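You operate a simulated robot arm through the tools that you are given. There is no shell and no other tool.

The job below is to be done with a simulated robot arm. You get a single attempt, and the scene is never put back.

TASK
Stake the leaning plant: seat the cane, clip it on and firm the soil with the tamper.
Fine: stand the tamper back where it stood. Set down upright: brown wooden tamper.

It is judged by the outcome, as a careful person would: the job done as asked, and still so three seconds after it is handed in. It fails if anything else is knocked over, pushed out of place, dropped, spilled or broken.

THE ROBOT
A 7-joint arm with a two-finger parallel gripper, fixed in place. Base frame: the origin is on the floor under the middle of its stand, x ahead of it, y to its left, z up; the work surface is at about z = 0.72. Lengths are in m, angles in degrees, forces in N, time in s.
It reaches about 0.966 m from its shoulder. Its first joint turns from -166.0 to 166.0 degrees. Payload 3.43 kg.
The TCP is the grasp point between the finger pads, 0.03 m short of the fingertips. In the tool frame z runs along the fingers and y along their closing line. Largest opening 0.094 m; finger width 0.028, thickness 0.01; the body of the gripper, 0.05 by 0.096 m, starts 0.055 m behind the TCP.
Orientation is that of the tool frame in the base frame, as [roll, pitch, yaw] about the fixed x, y, z axes, in that order (R = Rz(yaw) Ry(pitch) Rx(roll)). With the fingers straight down and closing along the base's y, the tool's x points along the base's -x, its y along +y and its z along -z.

THE INTERFACE
- The arm moves only by the tool arm_command. Its arguments are lists of equal length, an entry for each row: "angular": the turn, a rotation vector about the tool's x, y, z in degrees, a list of three; "offset": the shift along the tool's x, y, z in m, a list of three; "fingers": the gripper command, from -1 (fully open) to 1 (shut), values between in proportion. In form: {"angular": [[rx, ry, rz], ...], "offset": [[tx, ty, tz], ...], "fingers": [fingers, ...]}. A call has 1 to 20 rows; each row is the pose to reach, as a shift and turn from the pose commanded when the call began, along the tool's axes at that moment. A row lasts 0.2 s, in which the tool goes at most 0.05 m and 8.6 degrees; a call with a longer step from one row to the next is refused whole, and so is a gripper value outside its range. Where a pose cannot be reached the arm comes as near as it can. A force on the tool above 40 N (or 10 N above the force at the start of the call, whichever is more), or a blocked arm, ends the call early, and 0.2 s more pass. Each finger travels about 0.045 m/s and halts on what it meets, pressing with about 42 N; the grip force reading is that of the motor and also rises with nothing between the fingers. The clock runs only during rows and for 0.2 s after the last one: add rows that repeat a pose to give the fingers time. The reply holds the time, the measured pose of the TCP, the force on the tool along the base axes, the opening and the grip force, in the units named above and with some noise, with the torque about the TCP (base axes, N m) and any sound that the robot's microphone picked up.
- Cameras (640 x 400 px; columns grow to the right, rows downward): "scene" is fixed at [0.2225, -0.6508, 1.4893]; the picture's right is [0.39, -0.92, 0.00], its down [-0.74, -0.31, -0.59] and it looks along [0.55, 0.23, -0.80] (base axes); focal length 369 px, centre (320, 200). "wrist" rides on the gripper at [0.076, 0.014, -0.102] in the tool frame; the picture's right is [-0.18, 0.98, 0.00], its down [-0.75, -0.14, -0.64] and it looks along [-0.63, -0.12, 0.77] (tool axes); focal length 243 px, centre (320, 200). There is no depth. A picture from a camera that has moved, and an enlarged one, comes with that camera's place and axes in the base frame and with its lens.
- capture(camera): a new picture of that camera. It takes no simulated time.
- slide_trunk(by): slides the trunk up (or, below 0, down) by that many m; the arm rides with it, the base frame stays. It gives what a move gives, with no picture.
- inspect(camera, box): a new picture of the part [left, top, right, bottom] of that camera's present view, enlarged. It takes no simulated time.
- sign_off(): hands the job in; it is judged then, once.

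Places have to be worked out from the pictures, the camera data and where the tool is seen. Open the gripper and draw the arm clear of the work before you hand the job in, unless the task says otherwise.

The tools are called by a JSON object that holds its "api" and its "payload". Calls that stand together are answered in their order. arm_command: Moves the arm, as the interface text tells. Its arguments: {"type":"object","properties":{"angular":{"type":"array","items":{"type":"array","items":{"type":"number"}}},"offset":{"type":"array","items":{"type":"array","items":{"type":"number"}}},"fingers":{"type":"array","items":{"type":"number"}}},"required":["angular","offset","fingers"]} The other tools are called the same way: slide_trunk (by) moves the trunk up or down; capture (camera) takes a picture; inspect (camera, box) takes an enlarged picture of a part of a camera's view; sign_off () hands the job in.

At the start:

```text
clock: 0.0
tool_pos: [0.4538, -0.3602, 1.1067]
orientation: [-180.0, -0.1, 180.0]
ft_force: [0.4, 1.3, 0.1]
wrist_torque: [0.02, 0.01, 0.01]
opening: 0.094
grip_force: 0.0
trunk travel left (down, up): [-0.25, 0.24]
```

scene: 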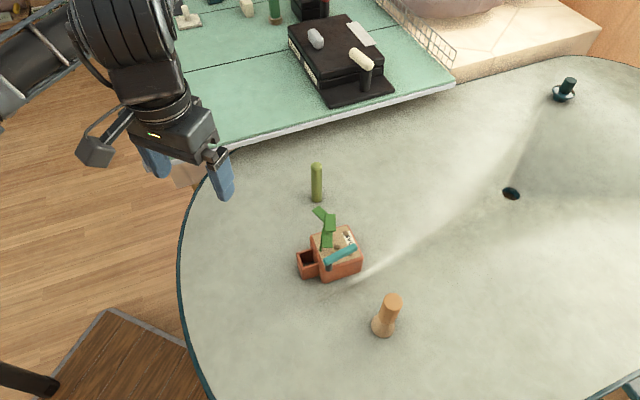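
wrist: 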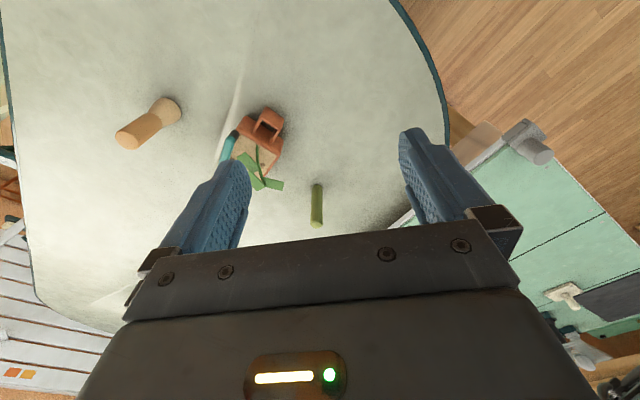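

I start by looking closer at the planter, the green stick (cane), the clip and the tamper in both views.

{"api": "inspect", "payload": {"camera": "scene", "box": [270, 140, 430, 350]}}

{"api": "inspect", "payload": {"camera": "wrist", "box": [100, 80, 360, 240]}}

{"api": "inspect", "payload": {"camera": "scene", "box": [285, 195, 375, 290]}}

```text
1.90 times, centred on (350, 245) of scene
camera zoom: at [0.2225, -0.6508, 1.4893], right [0.39, -0.92, 0.0], down [-0.74, -0.31, -0.59], along [0.55, 0.23, -0.8], focal length 703 px, centre (263, 114)
```

zoom: 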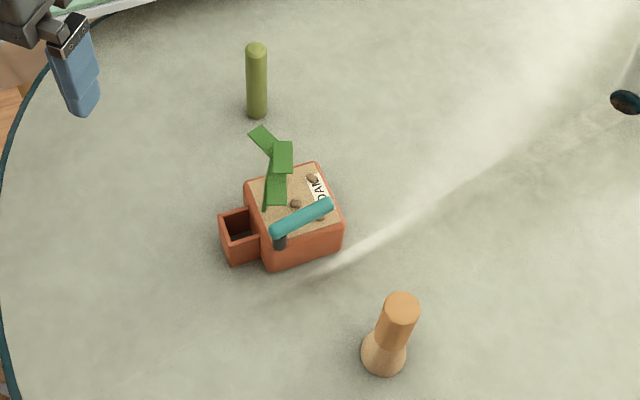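

```text
2.46 times, centred on (230, 160) of wrist
camera zoom: at [0.3781, -0.3462, 1.2095], right [0.18, 0.98, 0.0], down [0.75, -0.14, 0.64], along [0.63, -0.12, -0.77], focal length 597 px, centre (542, 298)
```

zoom: 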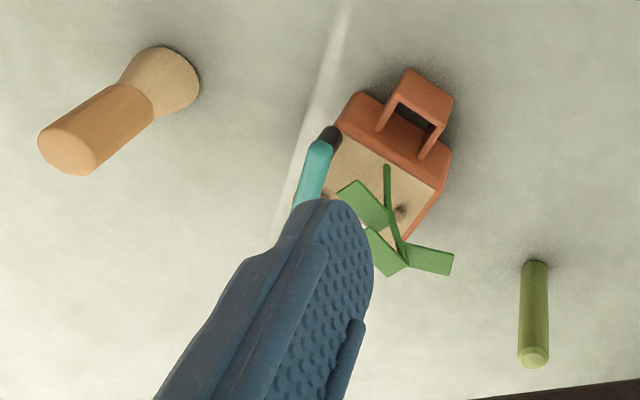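

```text
4.21 times, centred on (330, 242) of scene
camera zoom: at [0.2225, -0.6508, 1.4893], right [0.39, -0.92, 0.0], down [-0.74, -0.31, -0.59], along [0.55, 0.23, -0.8], focal length 1553 px, centre (278, 21)
```

zoom: 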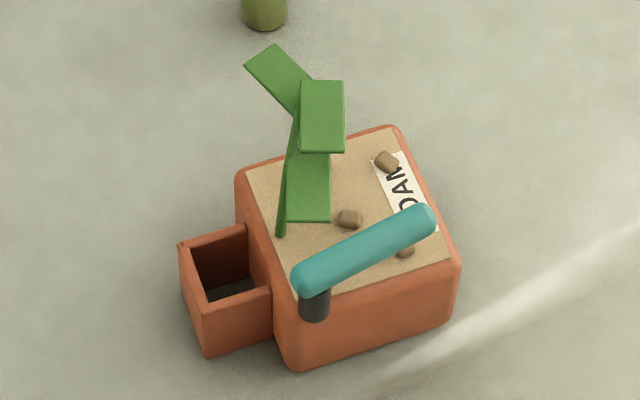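

The cane appears to stand at about (0.75,-0.42), the planter around (0.62,-0.55), the tamper nearer. I move the wrist camera closer over the planter to look at the soil, the teal clip and the pocket.

{"api": "arm_command", "payload": {"angular": [[0, 0, 0], [0, 0, 0], [0, 0, 0], [0, 0, 0], [0, 0, 0]], "offset": [[-0.009, -0.032, 0.021], [-0.018, -0.064, 0.042], [-0.027, -0.096, 0.063], [-0.036, -0.128, 0.085], [-0.046, -0.16, 0.107]], "fingers": [-1, -1, -1, -1, -1]}}

{"api": "capture", "payload": {"camera": "wrist"}}

{"api": "inspect", "payload": {"camera": "wrist", "box": [240, 90, 400, 190]}}

```text
clock: 1.2
tool_pos: [0.5016, -0.5193, 0.9999]
orientation: [-179.9, -0.1, -179.9]
ft_force: [-0.5, -0.1, 0.3]
wrist_torque: [0.03, 0.0, -0.01]
opening: 0.0937
grip_force: 0.1
trunk travel left (down, up): [-0.25, 0.24]
```

```text
taken
camera wrist: at [0.4255, -0.5041, 1.1014], right [0.18, 0.98, 0.0], down [0.75, -0.14, 0.64], along [0.63, -0.12, -0.77], focal length 243 px, centre (320, 200)
```

wrist: 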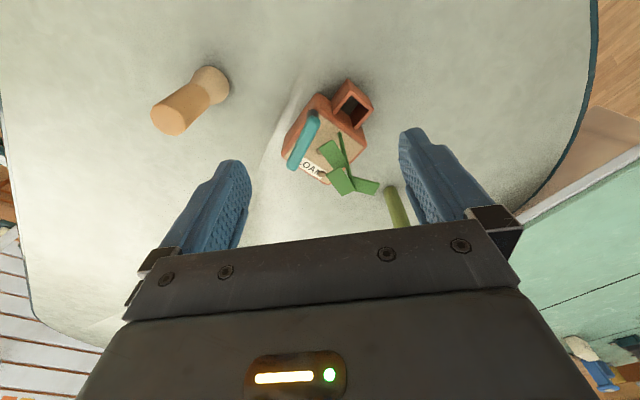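

```text
4.00 times, centred on (320, 140) of wrist
camera zoom: at [0.4255, -0.5041, 1.1014], right [0.18, 0.98, 0.0], down [0.75, -0.14, 0.64], along [0.63, -0.12, -0.77], focal length 970 px, centre (320, 440)
```

zoom: 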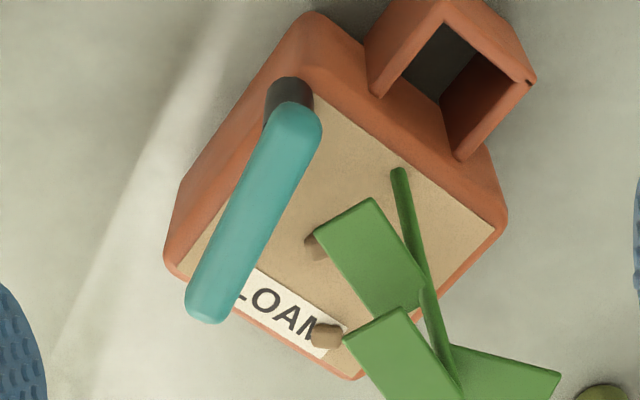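

The planter (about 0.088 m square, centre ≈ (0.60,-0.53), rim z≈0.79) has a square side sleeve at ≈ (0.557,-0.483) sized for the cane, and a teal arm on a black post at the corner. I tilt and back the wrist camera off for a lower side view to see how the clip and stem are built.

{"api": "arm_command", "payload": {"angular": [[0, -6, 0], [0, -12, 0], [0, -18, 0], [0, -24, 0], [0, -30, 0]], "offset": [[0.023, 0.005, 0.015], [0.046, 0.01, 0.03], [0.069, 0.015, 0.05], [0.092, 0.02, 0.075], [0.115, 0.025, 0.1]], "fingers": [-1, -1, -1, -1, -1]}}

{"api": "capture", "payload": {"camera": "wrist"}}

{"api": "inspect", "payload": {"camera": "wrist", "box": [220, 100, 420, 225]}}

```text
clock: 2.4
tool_pos: [0.3844, -0.4941, 0.9003]
orientation: [-179.9, 30.1, -179.8]
ft_force: [0.2, -0.8, 0.3]
wrist_torque: [0.01, 0.02, -0.01]
opening: 0.094
grip_force: 0.2
trunk travel left (down, up): [-0.25, 0.24]
```

```text
taken
camera wrist: at [0.2681, -0.4798, 0.9495], right [0.16, 0.98, 0.09], down [0.33, -0.14, 0.93], along [0.93, -0.12, -0.35], focal length 243 px, centre (320, 200)
```

wrist: 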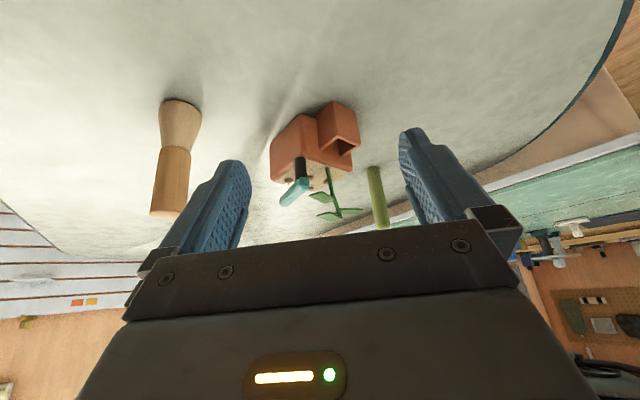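

```text
3.20 times, centred on (320, 162) of wrist
camera zoom: at [0.2681, -0.4798, 0.9495], right [0.16, 0.98, 0.09], down [0.33, -0.14, 0.93], along [0.93, -0.12, -0.35], focal length 776 px, centre (320, 320)
```

zoom: 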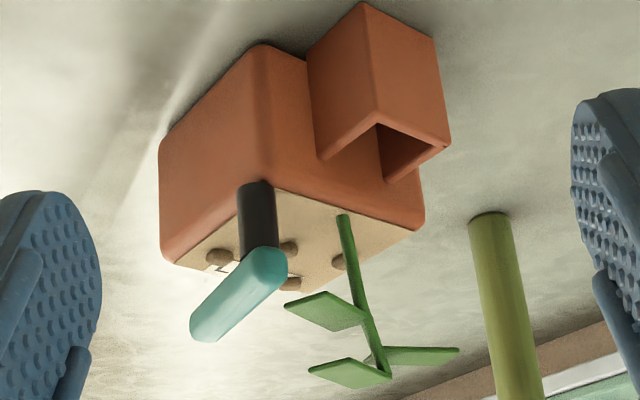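

From this side view: the black post carries the teal arm at roughly z≈0.83 like a swivel, the stem leans away from the sleeve, and the cane stands freely on the table. I take stronger enlargements to measure the clip, the sleeve opening and the cane.

{"api": "inspect", "payload": {"camera": "wrist", "box": [265, 95, 365, 220]}}

{"api": "inspect", "payload": {"camera": "scene", "box": [290, 205, 370, 285]}}

{"api": "inspect", "payload": {"camera": "scene", "box": [295, 155, 340, 210]}}

{"api": "inspect", "payload": {"camera": "scene", "box": [360, 285, 415, 345]}}

```text
3.20 times, centred on (315, 158) of wrist
camera zoom: at [0.2681, -0.4798, 0.9495], right [0.16, 0.98, 0.09], down [0.33, -0.14, 0.93], along [0.93, -0.12, -0.35], focal length 776 px, centre (336, 336)
```

zoom: 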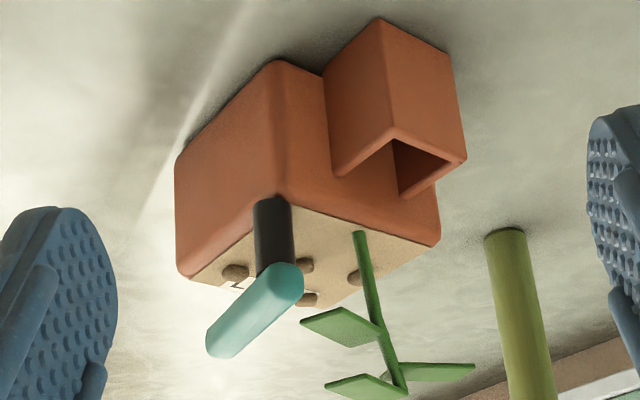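

```text
5.00 times, centred on (330, 245) of scene
camera zoom: at [0.2225, -0.6508, 1.4893], right [0.39, -0.92, 0.0], down [-0.74, -0.31, -0.59], along [0.55, 0.23, -0.8], focal length 1845 px, centre (270, -25)
```

zoom: 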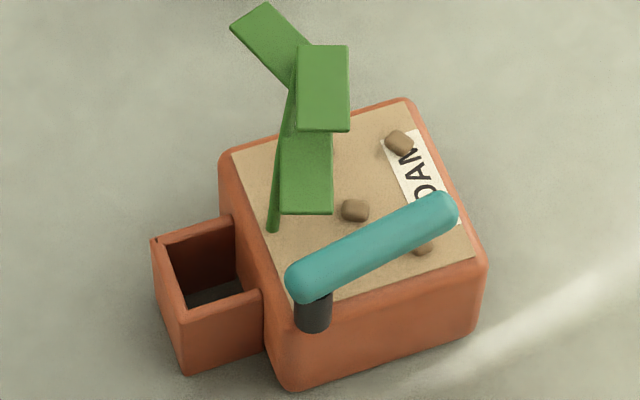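

```text
7.27 times, centred on (318, 182) of scene
camera zoom: at [0.2225, -0.6508, 1.4893], right [0.39, -0.92, 0.0], down [-0.74, -0.31, -0.59], along [0.55, 0.23, -0.8], focal length 2683 px, centre (338, 327)
```

zoom: 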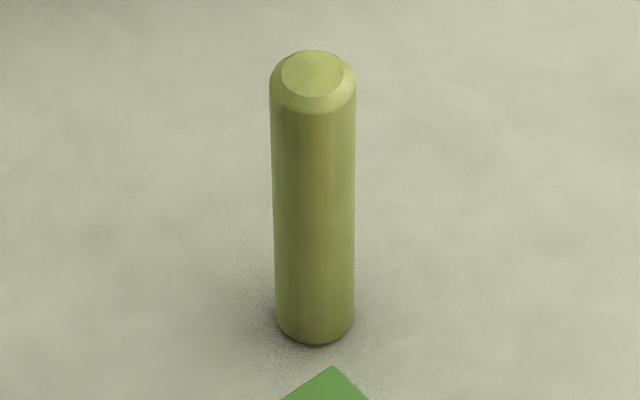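

```text
6.67 times, centred on (388, 315) of scene
camera zoom: at [0.2225, -0.6508, 1.4893], right [0.39, -0.92, 0.0], down [-0.74, -0.31, -0.59], along [0.55, 0.23, -0.8], focal length 2459 px, centre (-130, -567)
```

zoom: 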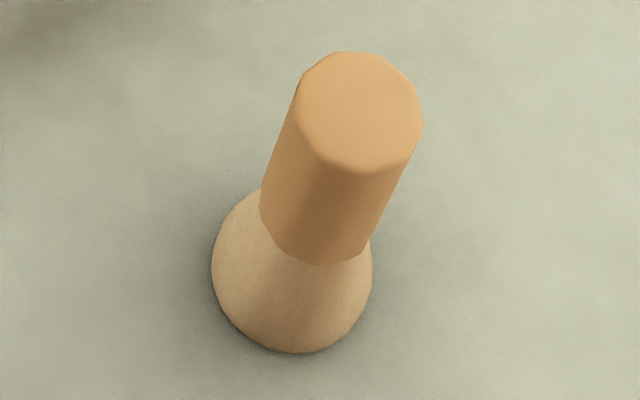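

The cane is about 0.028 m thick and 0.127 m tall at ≈ (0.754,-0.417); the clip arm lies at z≈0.825 and the sleeve top is at z≈0.777. I bring the tool upright again and higher, on the way toward the cane.

{"api": "arm_command", "payload": {"angular": [[0, 5, 0], [0, 10, 0], [0, 15, 0], [0, 20, 0], [0, 25, 0], [0, 30, 0]], "offset": [[-0.04, 0.007, -0.01], [-0.08, 0.014, -0.01], [-0.12, 0.021, -0.005], [-0.16, 0.029, 0.005], [-0.2, 0.036, 0.013], [-0.2367, 0.044, 0.0216]], "fingers": [-1, -1, -1, -1, -1, -1]}}

{"api": "arm_command", "payload": {"angular": [[0, 0, 7.4], [0, 0, 14.7], [0, 0, 22], [0, 0, 29.4], [0, 0, 36.7], [0, 0, 44]], "offset": [[-0.02, 0.005, 0], [-0.04, 0.01, 0], [-0.06, 0.015, 0], [-0.08, 0.02, 0.0], [-0.09, 0.025, 0.0], [-0.1, 0.033, 0.0]], "fingers": [-1, -1, -1, -1, -1, -1]}}

{"api": "capture", "payload": {"camera": "wrist"}}

{"api": "capture", "payload": {"camera": "scene"}}

```text
clock: 3.8
tool_pos: [0.6003, -0.4541, 0.9989]
orientation: [179.9, -0.1, 179.9]
ft_force: [-1.0, 0.4, -0.3]
wrist_torque: [0.02, -0.02, 0.0]
opening: 0.0941
grip_force: 0.1
trunk travel left (down, up): [-0.25, 0.24]
```

```text
clock: 5.2
tool_pos: [0.7004, -0.4191, 0.9992]
orientation: [180.0, 0.0, 135.9]
ft_force: [1.4, -1.3, 0.6]
wrist_torque: [-0.03, -0.01, 0.04]
opening: 0.0938
grip_force: 0.1
trunk travel left (down, up): [-0.25, 0.24]
```

```text
taken
camera wrist: at [0.6564, -0.3554, 1.1005], right [0.82, 0.58, 0.0], down [0.44, -0.63, 0.64], along [0.37, -0.52, -0.77], focal length 243 px, centre (320, 200)
```

wrist: 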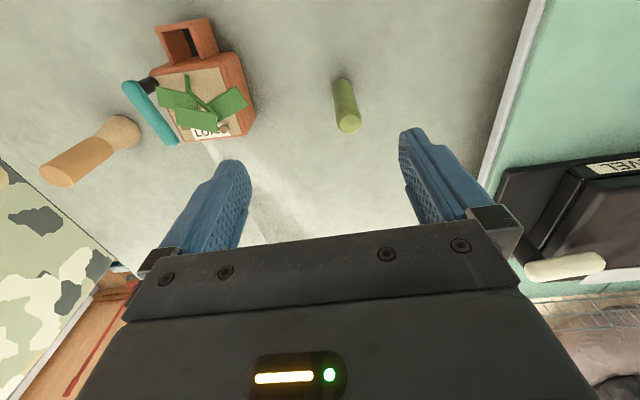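

```text
taken
```

scene: 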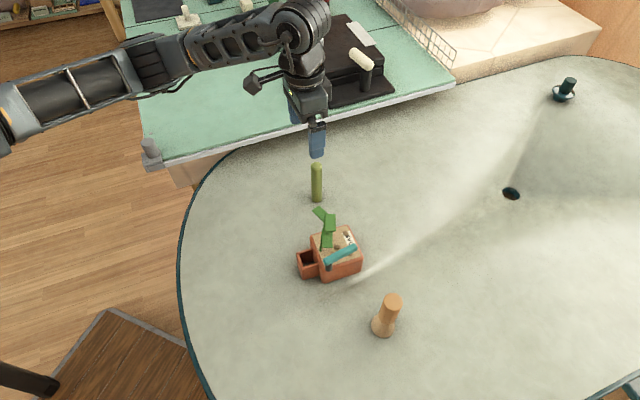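

The cane and sleeve are now both in the wrist view from a new side; I zoom in on both to fix their places.

{"api": "inspect", "payload": {"camera": "wrist", "box": [320, 70, 370, 140]}}

{"api": "inspect", "payload": {"camera": "wrist", "box": [110, 10, 260, 150]}}

```text
5.71 times, centred on (345, 105) of wrist
camera zoom: at [0.6564, -0.3554, 1.1005], right [0.82, 0.58, 0.0], down [0.44, -0.63, 0.64], along [0.37, -0.52, -0.77], focal length 1386 px, centre (177, 743)
```

zoom: 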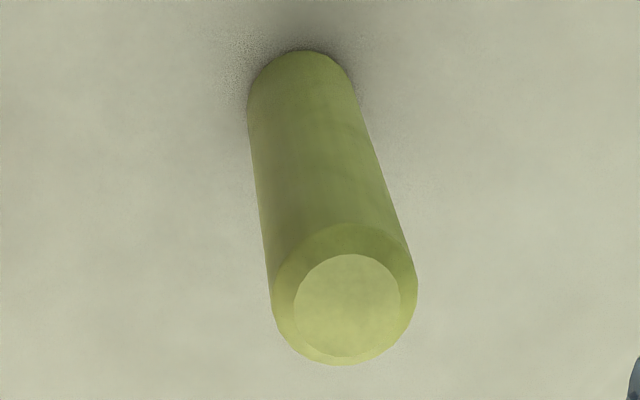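

```text
2.86 times, centred on (185, 80) of wrist
camera zoom: at [0.6564, -0.3554, 1.1005], right [0.82, 0.58, 0.0], down [0.44, -0.63, 0.64], along [0.37, -0.52, -0.77], focal length 693 px, centre (706, 543)
```

zoom: 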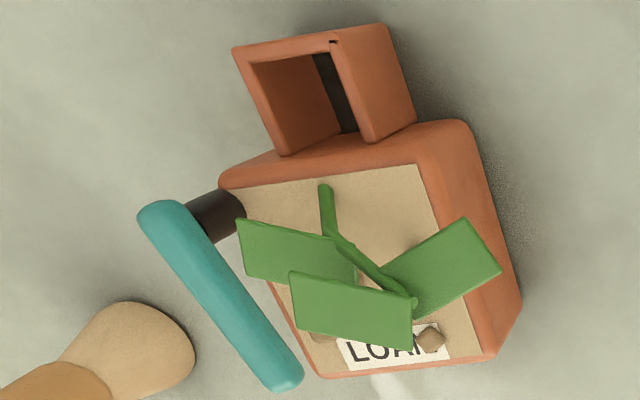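

The wrist estimate puts the cane at ≈ (0.742,-0.421), the scene one at ≈ (0.749,-0.420); I move above it, still clear of its top, and check alignment with the tool axis (column 320 of the wrist picture).

{"api": "arm_command", "payload": {"angular": [[0, 0, 0], [0, 0, 0], [0, 0, 0]], "offset": [[-0.011, 0.01, 0.025], [-0.022, 0.02, 0.05], [-0.0326, 0.029, 0.079]], "fingers": [-1, -1, -1]}}

{"api": "inspect", "payload": {"camera": "wrist", "box": [240, 60, 400, 200]}}

{"api": "inspect", "payload": {"camera": "scene", "box": [280, 120, 360, 210]}}

```text
clock: 6.0
tool_pos: [0.7444, -0.4214, 0.9194]
orientation: [-180.0, 0.0, 136.0]
ft_force: [-0.7, 0.3, 0.3]
wrist_torque: [0.0, -0.02, -0.02]
opening: 0.0942
grip_force: 0.1
trunk travel left (down, up): [-0.25, 0.24]
```

```text
2.86 times, centred on (320, 130) of wrist
camera zoom: at [0.6989, -0.3575, 1.0216], right [0.82, 0.58, 0.0], down [0.44, -0.63, 0.64], along [0.37, -0.52, -0.77], focal length 693 px, centre (320, 400)
```

zoom: 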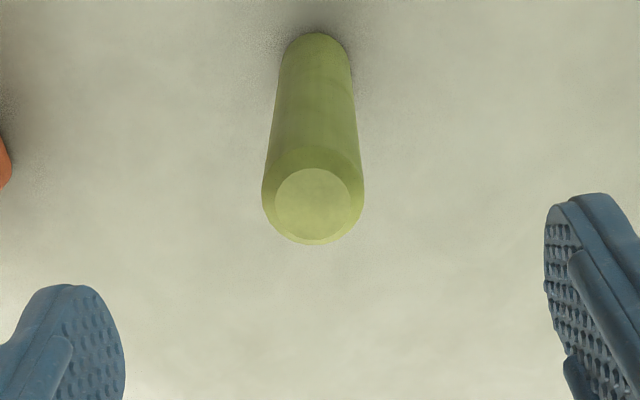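

```text
4.44 times, centred on (320, 165) of scene
camera zoom: at [0.2225, -0.6508, 1.4893], right [0.39, -0.92, 0.0], down [-0.74, -0.31, -0.59], along [0.55, 0.23, -0.8], focal length 1640 px, centre (320, 356)
```

zoom: 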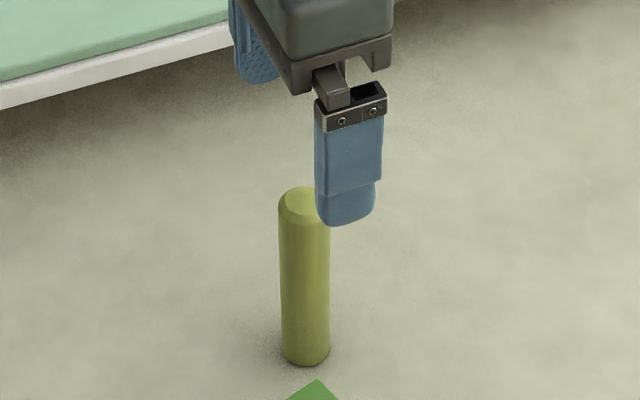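

The cane is aligned along the tool's x but sits about 2 mm toward −y of the tool; I correct this, lower the open fingers around it to z=0.83 and close.

{"api": "arm_command", "payload": {"angular": [[0, 0, 0], [0, 0, 0], [0, 0, 0], [0, 0, 0]], "offset": [[0, -0.0022, 0.02], [0, -0.0022, 0.05], [0, -0.0022, 0.075], [0, -0.0022, 0.0894]], "fingers": [-1, -1, -1, -1]}}

{"api": "inspect", "payload": {"camera": "wrist", "box": [220, 60, 420, 230]}}

{"api": "inspect", "payload": {"camera": "scene", "box": [280, 120, 360, 210]}}

```text
clock: 7.0
tool_pos: [0.7425, -0.4201, 0.8321]
orientation: [-180.0, 0.0, 136.0]
ft_force: [0.3, 0.5, -0.3]
wrist_torque: [-0.03, 0.01, 0.02]
opening: 0.0938
grip_force: 0.0
trunk travel left (down, up): [-0.25, 0.24]
```

```text
2.35 times, centred on (320, 145) of wrist
camera zoom: at [0.6974, -0.358, 0.9339], right [0.81, 0.58, 0.0], down [0.44, -0.62, 0.64], along [0.37, -0.52, -0.77], focal length 571 px, centre (320, 329)
```

zoom: 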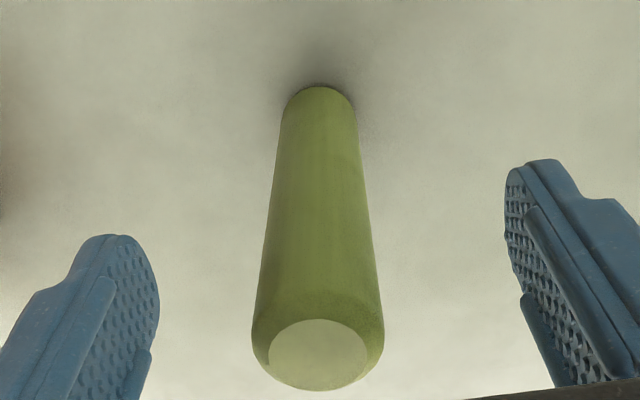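

```text
4.44 times, centred on (320, 165) of scene
camera zoom: at [0.2225, -0.6508, 1.4893], right [0.39, -0.92, 0.0], down [-0.74, -0.31, -0.59], along [0.55, 0.23, -0.8], focal length 1640 px, centre (320, 356)
```

zoom: 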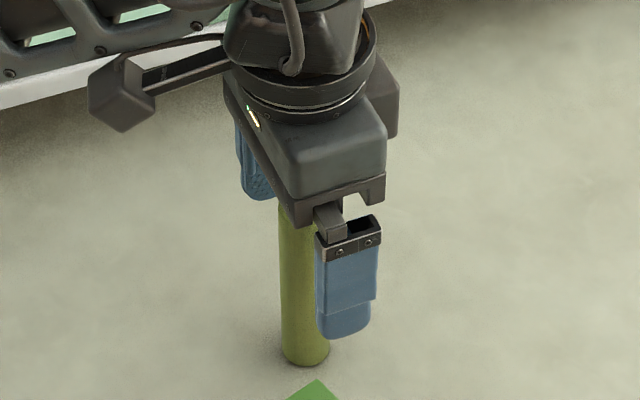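

The cane sits centred between the fingers. I close the gripper on it.

{"api": "arm_command", "payload": {"angular": [[0, 0, 0], [0, 0, 0], [0, 0, 0], [0, 0, 0], [0, 0, 0], [0, 0, 0], [0, 0, 0]], "offset": [[0, 0, 0], [0, 0, 0], [0, 0, 0], [0, 0, 0], [0, 0, 0], [0, 0, 0], [0, 0, 0]], "fingers": [0.3, 1, 1, 1, 1, 1, 1]}}

{"api": "inspect", "payload": {"camera": "wrist", "box": [220, 60, 420, 230]}}

```text
clock: 8.6
tool_pos: [0.7411, -0.4215, 0.8317]
orientation: [-180.0, 0.0, 136.0]
ft_force: [-0.1, 1.5, 0.5]
wrist_torque: [0.1, -0.06, 0.02]
opening: 0.027
grip_force: 41.6
trunk travel left (down, up): [-0.25, 0.24]
```

```text
2.35 times, centred on (320, 145) of wrist
camera zoom: at [0.6973, -0.3582, 0.9339], right [0.81, 0.58, 0.0], down [0.44, -0.62, 0.64], along [0.37, -0.52, -0.77], focal length 571 px, centre (320, 329)
```

zoom: 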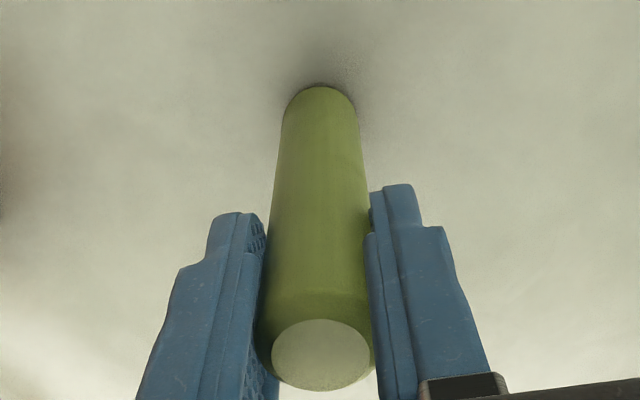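

The grip is on the cane at an opening of 0.027 m with 42 N. I lift it straight up well above the plant.

{"api": "arm_command", "payload": {"angular": [[0, 0, 0], [0, 0, 0], [0, 0, 0], [0, 0, 0], [0, 0, 0]], "offset": [[0, 0, -0.02], [0, 0, -0.06], [0, 0, -0.1], [0, 0, -0.14], [0, 0, -0.17]], "fingers": [1, 1, 1, 1, 1]}}

{"api": "arm_command", "payload": {"angular": [[0, 0, 0], [0, 0, 0], [0, 0, 0], [0, 0, 0], [0, 0, 0], [0, 0, 0]], "offset": [[0.017, -0.03, 0], [0.034, -0.06, 0], [0.051, -0.09, 0], [0.068, -0.12, 0], [0.085, -0.15, 0], [0.0957, -0.1759, 0]], "fingers": [1, 1, 1, 1, 1, 1]}}

{"api": "capture", "payload": {"camera": "wrist"}}

{"api": "inspect", "payload": {"camera": "wrist", "box": [240, 30, 400, 190]}}

{"api": "capture", "payload": {"camera": "scene"}}

```text
clock: 9.8
tool_pos: [0.7417, -0.4212, 1.0015]
orientation: [-179.9, -0.2, 136.0]
ft_force: [0.1, 0.2, -1.2]
wrist_torque: [0.01, -0.02, 0.0]
opening: 0.0268
grip_force: 42.3
trunk travel left (down, up): [-0.25, 0.24]
```

```text
clock: 11.2
tool_pos: [0.5532, -0.482, 1.0017]
orientation: [180.0, 0.0, 136.1]
ft_force: [-1.0, 0.1, -1.2]
wrist_torque: [0.03, 0.01, 0.01]
opening: 0.027
grip_force: 41.9
trunk travel left (down, up): [-0.25, 0.24]
```

```text
taken
camera wrist: at [0.5081, -0.4183, 1.1037], right [0.81, 0.58, 0.0], down [0.45, -0.62, 0.64], along [0.37, -0.52, -0.77], focal length 243 px, centre (320, 200)
```

wrist: 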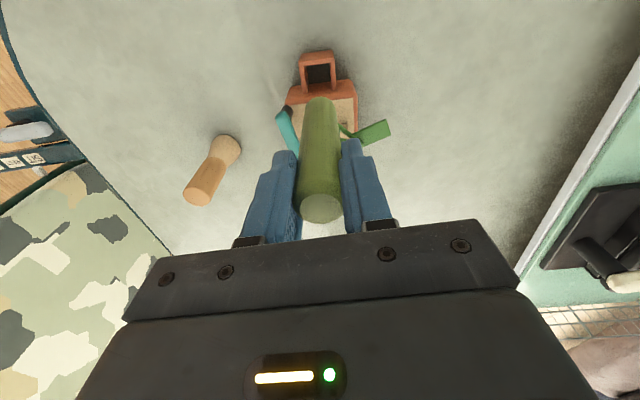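

```text
2.50 times, centred on (320, 110) of wrist
camera zoom: at [0.5081, -0.4183, 1.1037], right [0.81, 0.58, 0.0], down [0.45, -0.62, 0.64], along [0.37, -0.52, -0.77], focal length 606 px, centre (320, 425)
```

zoom: 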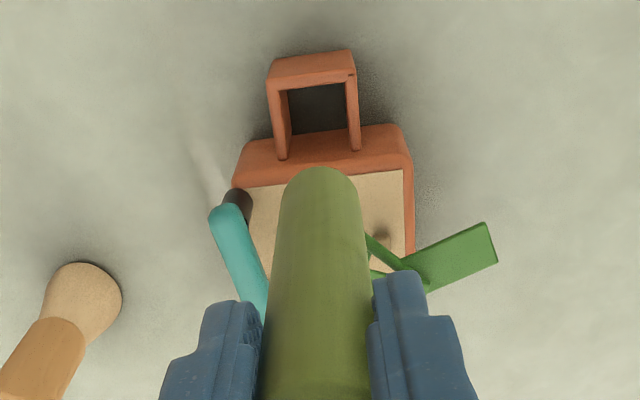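

```text
taken
```

scene: 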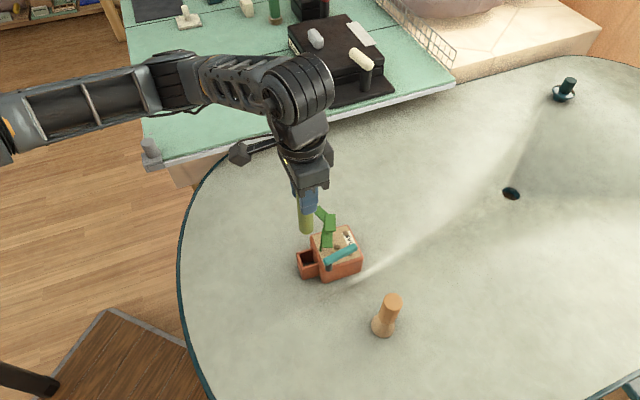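

The cane is above the sleeve area. I zoom on the sleeve opening to measure the remaining alignment error before lowering.

{"api": "inspect", "payload": {"camera": "wrist", "box": [290, 40, 350, 110]}}

{"api": "inspect", "payload": {"camera": "scene", "box": [280, 180, 370, 290]}}

```text
5.71 times, centred on (320, 75) of wrist
camera zoom: at [0.5081, -0.4183, 1.1037], right [0.81, 0.58, 0.0], down [0.45, -0.62, 0.64], along [0.37, -0.52, -0.77], focal length 1386 px, centre (320, 914)
```

zoom: 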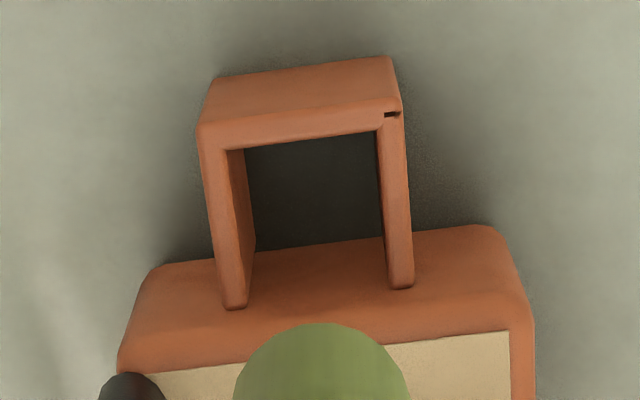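

```text
3.64 times, centred on (325, 235) of scene
camera zoom: at [0.2225, -0.6508, 1.4893], right [0.39, -0.92, 0.0], down [-0.74, -0.31, -0.59], along [0.55, 0.23, -0.8], focal length 1342 px, centre (302, 73)
```

zoom: 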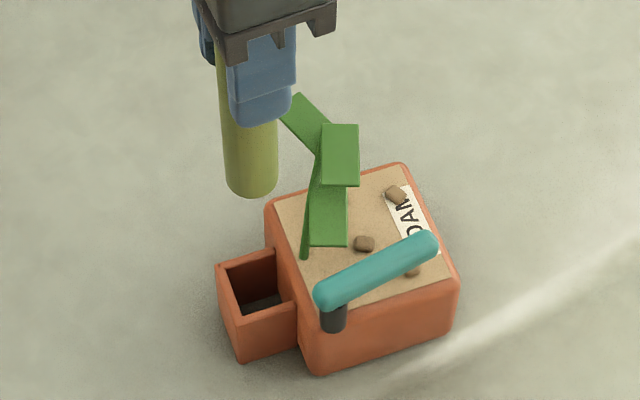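

The sleeve's inner opening measures about 0.032 m square (cane 0.027 m), with its centre about 2.3 mm toward −y of the tool axis and on axis in x. I correct that and lower until the cane's foot is just above the rim.

{"api": "arm_command", "payload": {"angular": [[0, 0, 0], [0, 0, 0], [0, 0, 0]], "offset": [[0, -0.0023, 0.03], [0, -0.0023, 0.065], [0, -0.0023, 0.095]], "fingers": [1, 1, 1]}}

{"api": "inspect", "payload": {"camera": "wrist", "box": [270, 60, 370, 160]}}

{"api": "inspect", "payload": {"camera": "scene", "box": [280, 200, 360, 290]}}

```text
clock: 12.0
tool_pos: [0.5514, -0.4845, 0.9077]
orientation: [179.9, 0.0, 136.0]
ft_force: [0.3, 0.6, -1.0]
wrist_torque: [0.03, -0.01, 0.01]
opening: 0.0272
grip_force: 42.0
trunk travel left (down, up): [-0.25, 0.24]
```

```text
4.00 times, centred on (320, 110) of wrist
camera zoom: at [0.5058, -0.4207, 1.0091], right [0.82, 0.58, 0.0], down [0.44, -0.62, 0.64], along [0.37, -0.52, -0.77], focal length 970 px, centre (320, 560)
```

zoom: 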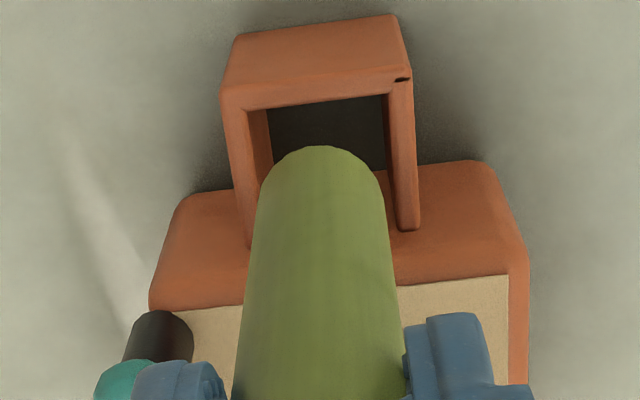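

```text
4.44 times, centred on (320, 245) of scene
camera zoom: at [0.2225, -0.6508, 1.4893], right [0.39, -0.92, 0.0], down [-0.74, -0.31, -0.59], along [0.55, 0.23, -0.8], focal length 1640 px, centre (320, 0)
```

zoom: 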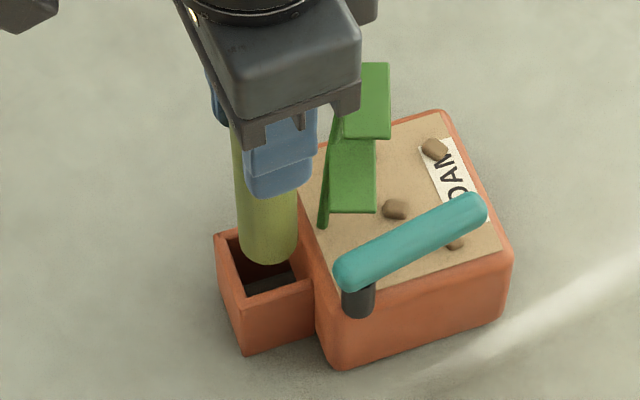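

The cane foot is centred over the opening within about 1 mm. I lower it into the sleeve in small steps, watching the force.

{"api": "arm_command", "payload": {"angular": [[0, 0, 0], [0, 0, 0], [0, 0, 0], [0, 0, 0]], "offset": [[0.0008, 0, 0.01], [0.0008, 0, 0.02], [0.0008, 0, 0.03], [0.0008, 0, 0.04]], "fingers": [1, 1, 1, 1]}}

{"api": "inspect", "payload": {"camera": "wrist", "box": [270, 60, 370, 160]}}

{"api": "inspect", "payload": {"camera": "scene", "box": [280, 200, 360, 290]}}

```text
clock: 13.0
tool_pos: [0.5496, -0.4829, 0.8672]
orientation: [180.0, 0.0, 136.0]
ft_force: [0.5, -0.1, -1.8]
wrist_torque: [0.0, -0.03, -0.06]
opening: 0.0272
grip_force: 42.3
trunk travel left (down, up): [-0.25, 0.24]
```

```text
4.00 times, centred on (320, 110) of wrist
camera zoom: at [0.505, -0.4194, 0.9688], right [0.81, 0.58, 0.0], down [0.44, -0.62, 0.64], along [0.37, -0.52, -0.77], focal length 970 px, centre (320, 560)
```

zoom: 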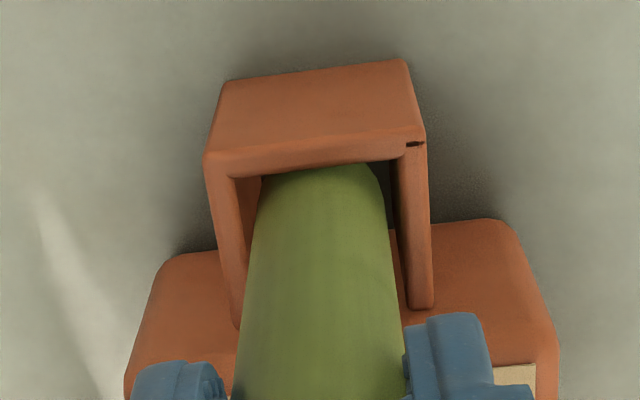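

```text
4.44 times, centred on (320, 245) of scene
camera zoom: at [0.2225, -0.6508, 1.4893], right [0.39, -0.92, 0.0], down [-0.74, -0.31, -0.59], along [0.55, 0.23, -0.8], focal length 1640 px, centre (320, 0)
```

zoom: 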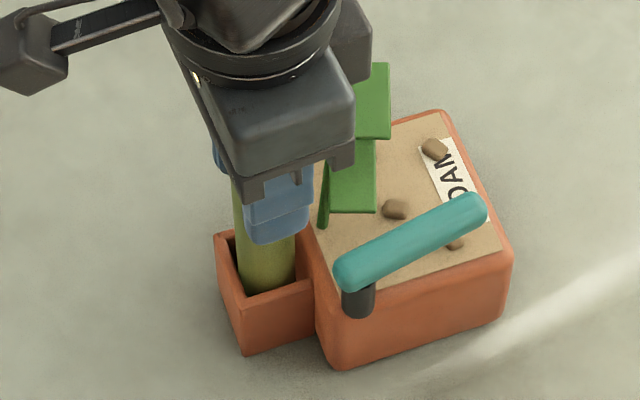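

The cane has entered the sleeve freely with its foot about 2 cm below the rim. I keep lowering in 4–5 mm steps until it meets the floor.

{"api": "arm_command", "payload": {"angular": [[0, 0, 0], [0, 0, 0], [0, 0, 0], [0, 0, 0]], "offset": [[0, 0, 0.005], [0, 0, 0.01], [0, 0, 0.015], [0, 0, 0.019]], "fingers": [1, 1, 1, 1]}}

```text
clock: 14.0
tool_pos: [0.5495, -0.4821, 0.8464]
orientation: [-180.0, -0.1, 136.0]
ft_force: [0.1, -0.2, -1.5]
wrist_torque: [0.01, 0.0, 0.0]
opening: 0.027
grip_force: 42.0
trunk travel left (down, up): [-0.25, 0.24]
```

No contact yet at z=0.846. I continue in 3 mm steps.

{"api": "arm_command", "payload": {"angular": [[0, 0, 0], [0, 0, 0], [0, 0, 0], [0, 0, 0]], "offset": [[0, 0, 0.003], [0, 0, 0.006], [0, 0, 0.009], [0, 0, 0.012]], "fingers": [1, 1, 1, 1]}}

{"api": "inspect", "payload": {"camera": "wrist", "box": [250, 60, 390, 200]}}

{"api": "inspect", "payload": {"camera": "scene", "box": [280, 200, 360, 290]}}

```text
clock: 15.0
tool_pos: [0.5508, -0.4829, 0.8347]
orientation: [-179.9, 0.0, 136.0]
ft_force: [0.4, 0.8, 5.5]
wrist_torque: [0.28, -0.03, 0.01]
opening: 0.0269
grip_force: 41.4
trunk travel left (down, up): [-0.25, 0.24]
```

```text
2.86 times, centred on (320, 130) of wrist
camera zoom: at [0.5047, -0.4196, 0.9379], right [0.82, 0.58, 0.0], down [0.44, -0.62, 0.64], along [0.37, -0.52, -0.77], focal length 693 px, centre (320, 400)
```

zoom: 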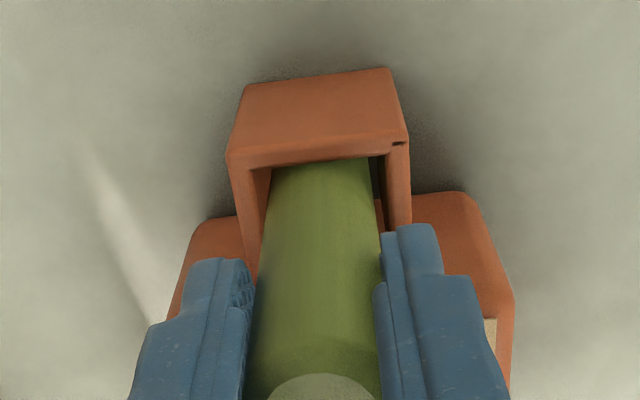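

```text
4.44 times, centred on (320, 245) of scene
camera zoom: at [0.2225, -0.6508, 1.4893], right [0.39, -0.92, 0.0], down [-0.74, -0.31, -0.59], along [0.55, 0.23, -0.8], focal length 1640 px, centre (320, 0)
```

zoom: 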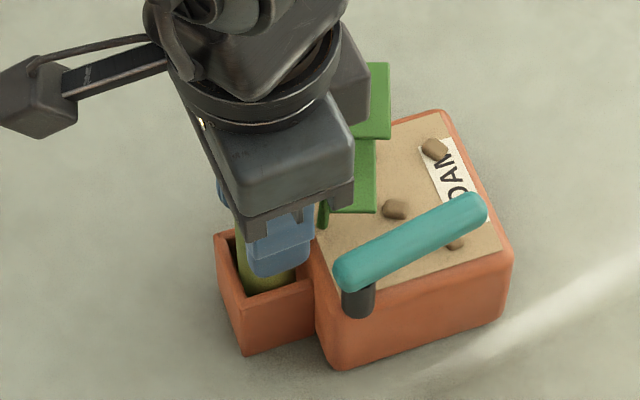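

The vertical force rose by about 7 N at z≈0.836, so the cane's foot is on the sleeve floor. I press slightly more to confirm it is seated firmly.

{"api": "arm_command", "payload": {"angular": [[0, 0, 0], [0, 0, 0], [0, 0, 0]], "offset": [[0, 0, 0.002], [0, 0, 0.003], [0, 0, 0.003]], "fingers": [1, 1, 1]}}

```text
clock: 15.8
tool_pos: [0.5495, -0.4831, 0.8352]
orientation: [-179.8, 0.2, 135.9]
ft_force: [-1.8, 4.8, 19.0]
wrist_torque: [0.75, 0.24, 0.03]
opening: 0.027
grip_force: 42.0
trunk travel left (down, up): [-0.25, 0.24]
stopped in row 3: the force on the tool passed its limit at 44 N (the readings are from after the stop); the commanded pose is now the measured one
```

The cane is rigidly down on the floor of the sleeve. I open the fingers only a little (to about 0.048 m) to let go without touching the clip or stem.

{"api": "arm_command", "payload": {"angular": [[0, 0, 0], [0, 0, 0], [0, 0, 0]], "offset": [[0, 0, -0.001], [0, 0, -0.001], [0, 0, -0.001]], "fingers": [0.0, -0.02, -0.02]}}

{"api": "inspect", "payload": {"camera": "wrist", "box": [230, 60, 410, 230]}}

{"api": "inspect", "payload": {"camera": "scene", "box": [280, 200, 360, 290]}}

```text
clock: 16.6
tool_pos: [0.5503, -0.483, 0.8335]
orientation: [-180.0, 0.2, 136.0]
ft_force: [-0.4, 0.5, -0.1]
wrist_torque: [0.01, 0.0, 0.0]
opening: 0.048
grip_force: 0.1
trunk travel left (down, up): [-0.25, 0.24]
```

```text
2.35 times, centred on (320, 145) of wrist
camera zoom: at [0.505, -0.4195, 0.9364], right [0.81, 0.58, 0.0], down [0.44, -0.62, 0.65], along [0.37, -0.53, -0.76], focal length 571 px, centre (320, 329)
```

zoom: 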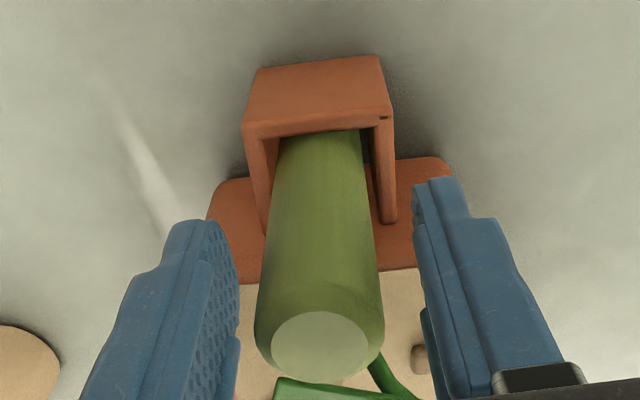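

```text
4.44 times, centred on (320, 245) of scene
camera zoom: at [0.2225, -0.6508, 1.4893], right [0.39, -0.92, 0.0], down [-0.74, -0.31, -0.59], along [0.55, 0.23, -0.8], focal length 1640 px, centre (320, 0)
```

zoom: 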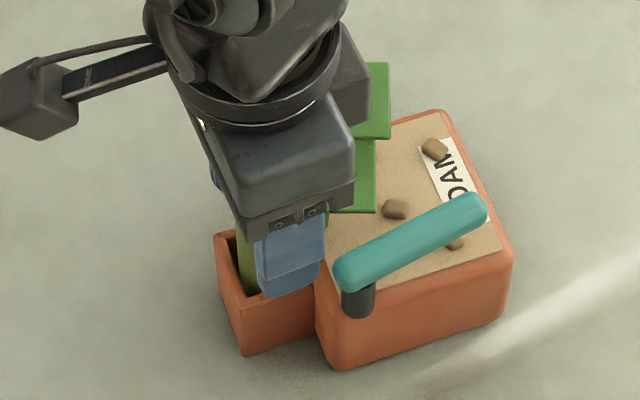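

The cane stands in the sleeve, released. I raise the gripper straight up off it and look again.

{"api": "arm_command", "payload": {"angular": [[0, 0, 0], [0, 0, 0], [0, 0, 0], [0, 0, 0], [0, 0, 0]], "offset": [[0, 0, -0.02], [0, 0, -0.05], [0, 0, -0.08], [0, 0, -0.12], [0, 0, -0.16]], "fingers": [-0.02, -0.02, -0.02, -0.02, -0.02]}}

{"api": "inspect", "payload": {"camera": "wrist", "box": [230, 20, 410, 200]}}

{"api": "inspect", "payload": {"camera": "scene", "box": [280, 200, 360, 290]}}

```text
clock: 17.8
tool_pos: [0.5499, -0.4836, 0.9942]
orientation: [-179.9, 0.2, 136.1]
ft_force: [-0.1, -0.3, -0.8]
wrist_torque: [0.0, -0.01, 0.0]
opening: 0.0477
grip_force: 0.0
trunk travel left (down, up): [-0.25, 0.24]
```

```text
2.22 times, centred on (320, 110) of wrist
camera zoom: at [0.5048, -0.4206, 1.0958], right [0.81, 0.58, 0.0], down [0.44, -0.62, 0.64], along [0.37, -0.53, -0.76], focal length 539 px, centre (320, 400)
```

zoom: 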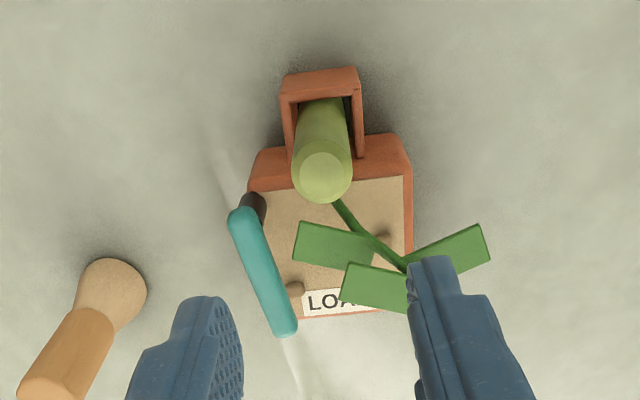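

```text
4.44 times, centred on (320, 245) of scene
camera zoom: at [0.2225, -0.6508, 1.4893], right [0.39, -0.92, 0.0], down [-0.74, -0.31, -0.59], along [0.55, 0.23, -0.8], focal length 1640 px, centre (320, 0)
```

zoom: 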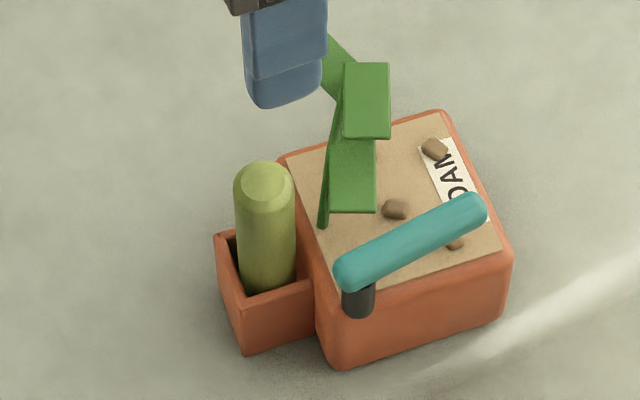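

The cane stands seated in the sleeve, and the clip arm runs from its post at ≈ (0.538,-0.531) to ≈ (0.590,-0.573) at z≈0.825; swinging it about 90° counter-clockwise (seen from above) should bring it against the cane. I close the fingers and go to the outer side of the arm, still high.

{"api": "arm_command", "payload": {"angular": [[0, 0, -2], [0, 0, -4], [0, 0, -6], [0, 0, -6], [0, 0, -6], [0, 0, -6]], "offset": [[-0.026, -0.021, 0.0], [-0.052, -0.042, 0.01], [-0.0785, -0.0627, 0.03], [-0.0785, -0.0627, 0.05], [-0.0785, -0.0627, 0.06], [-0.0785, -0.0627, 0.06]], "fingers": [0.5, 1, 1, 1, 1, 1]}}

{"api": "capture", "payload": {"camera": "wrist"}}

{"api": "inspect", "payload": {"camera": "scene", "box": [280, 180, 400, 300]}}

```text
clock: 19.2
tool_pos: [0.5632, -0.5825, 0.9344]
orientation: [-179.8, 0.3, 142.0]
ft_force: [-1.1, 0.2, 0.5]
wrist_torque: [-0.01, -0.02, 0.02]
opening: 0.0002
grip_force: 32.9
trunk travel left (down, up): [-0.25, 0.24]
```

```text
taken
camera wrist: at [0.5115, -0.5242, 1.0365], right [0.75, 0.66, 0.0], down [0.51, -0.57, 0.65], along [0.43, -0.48, -0.76], focal length 243 px, centre (320, 200)
```

wrist: 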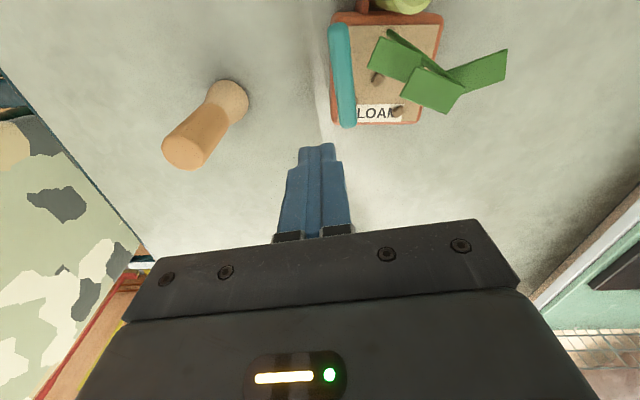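

```text
3.33 times, centred on (340, 240) of scene
camera zoom: at [0.2225, -0.6508, 1.4893], right [0.39, -0.92, 0.0], down [-0.74, -0.31, -0.59], along [0.55, 0.23, -0.8], focal length 1230 px, centre (253, 67)
```

zoom: 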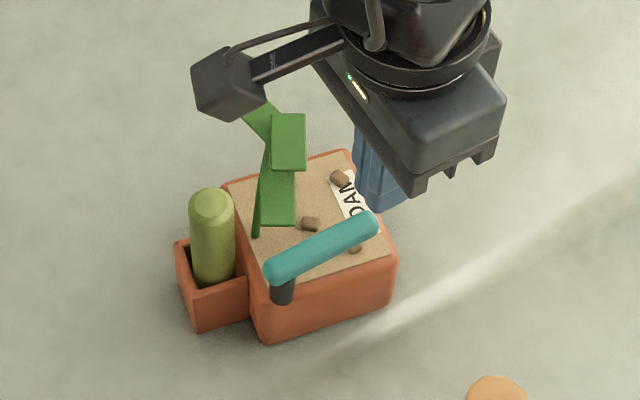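

The closed fingers are beside the arm's outer side with only ~3 mm margin and near its tip, so I shift 4 mm outward and 8 mm toward the post while going down to arm height.

{"api": "arm_command", "payload": {"angular": [[0, 0, 0], [0, 0, 0], [0, 0, 0]], "offset": [[0.008, -0.005, 0.02], [0.008, -0.005, 0.06], [0.008, -0.005, 0.088]], "fingers": [1, 1, 1]}}

{"api": "inspect", "payload": {"camera": "wrist", "box": [220, 20, 460, 220]}}

{"api": "inspect", "payload": {"camera": "scene", "box": [280, 180, 400, 300]}}

```text
clock: 20.0
tool_pos: [0.5547, -0.5814, 0.8472]
orientation: [-179.9, 0.1, 142.0]
ft_force: [0.2, 1.3, -0.3]
wrist_torque: [0.0, -0.02, -0.03]
opening: 0.0
grip_force: 33.0
trunk travel left (down, up): [-0.25, 0.24]
```

```text
2.00 times, centred on (340, 120) of wrist
camera zoom: at [0.5024, -0.5236, 0.9493], right [0.75, 0.66, 0.0], down [0.51, -0.57, 0.64], along [0.43, -0.48, -0.76], focal length 485 px, centre (280, 360)
```

zoom: 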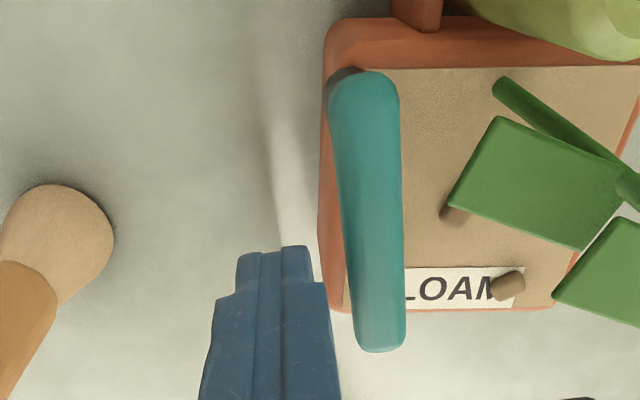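

```text
3.33 times, centred on (340, 240) of scene
camera zoom: at [0.2225, -0.6508, 1.4893], right [0.39, -0.92, 0.0], down [-0.74, -0.31, -0.59], along [0.55, 0.23, -0.8], focal length 1230 px, centre (253, 67)
```

zoom: 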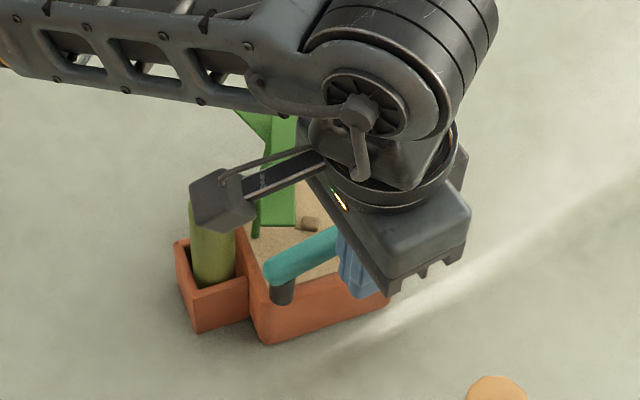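

The fingers are at arm height about 12 mm away from its outer side. I push the arm gently along its arc about the post, rotating with it, by a first ~24°, and check that it turns freely.

{"api": "arm_command", "payload": {"angular": [[0, 0, 0], [0, 0, 0], [0, 0, -4], [0, 0, -8], [0, 0, -12], [0, 0, -16], [0, 0, -20], [0, 0, -24]], "offset": [[0, 0.006, 0], [-0.0001, 0.0125, 0], [-0.0011, 0.0156, 0], [-0.0021, 0.0187, 0], [-0.0027, 0.022, 0], [-0.0032, 0.0252, 0], [-0.0034, 0.0285, 0], [-0.0035, 0.0317, 0]], "fingers": [1, 1, 1, 1, 1, 1, 1, 1]}}

{"api": "inspect", "payload": {"camera": "wrist", "box": [220, 20, 460, 220]}}

{"api": "inspect", "payload": {"camera": "scene", "box": [280, 180, 400, 300]}}

```text
clock: 21.8
tool_pos: [0.577, -0.559, 0.848]
orientation: [-179.8, 0.1, 166.0]
ft_force: [0.3, -1.8, -0.8]
wrist_torque: [-0.06, 0.01, 0.04]
opening: 0.0001
grip_force: 33.1
trunk travel left (down, up): [-0.25, 0.24]
```

```text
2.00 times, centred on (340, 120) of wrist
camera zoom: at [0.5054, -0.5273, 0.9492], right [0.41, 0.91, 0.0], down [0.7, -0.32, 0.64], along [0.59, -0.27, -0.77], focal length 485 px, centre (280, 360)
```

zoom: 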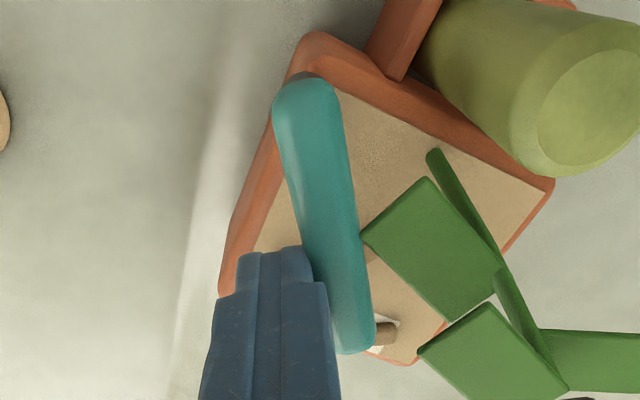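

```text
3.33 times, centred on (340, 240) of scene
camera zoom: at [0.2225, -0.6508, 1.4893], right [0.39, -0.92, 0.0], down [-0.74, -0.31, -0.59], along [0.55, 0.23, -0.8], focal length 1230 px, centre (253, 67)
```

zoom: 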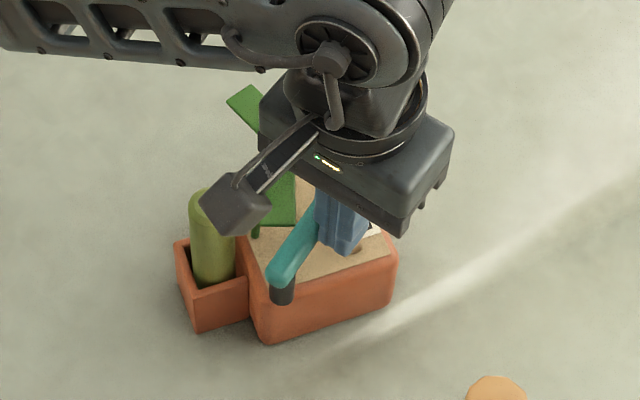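

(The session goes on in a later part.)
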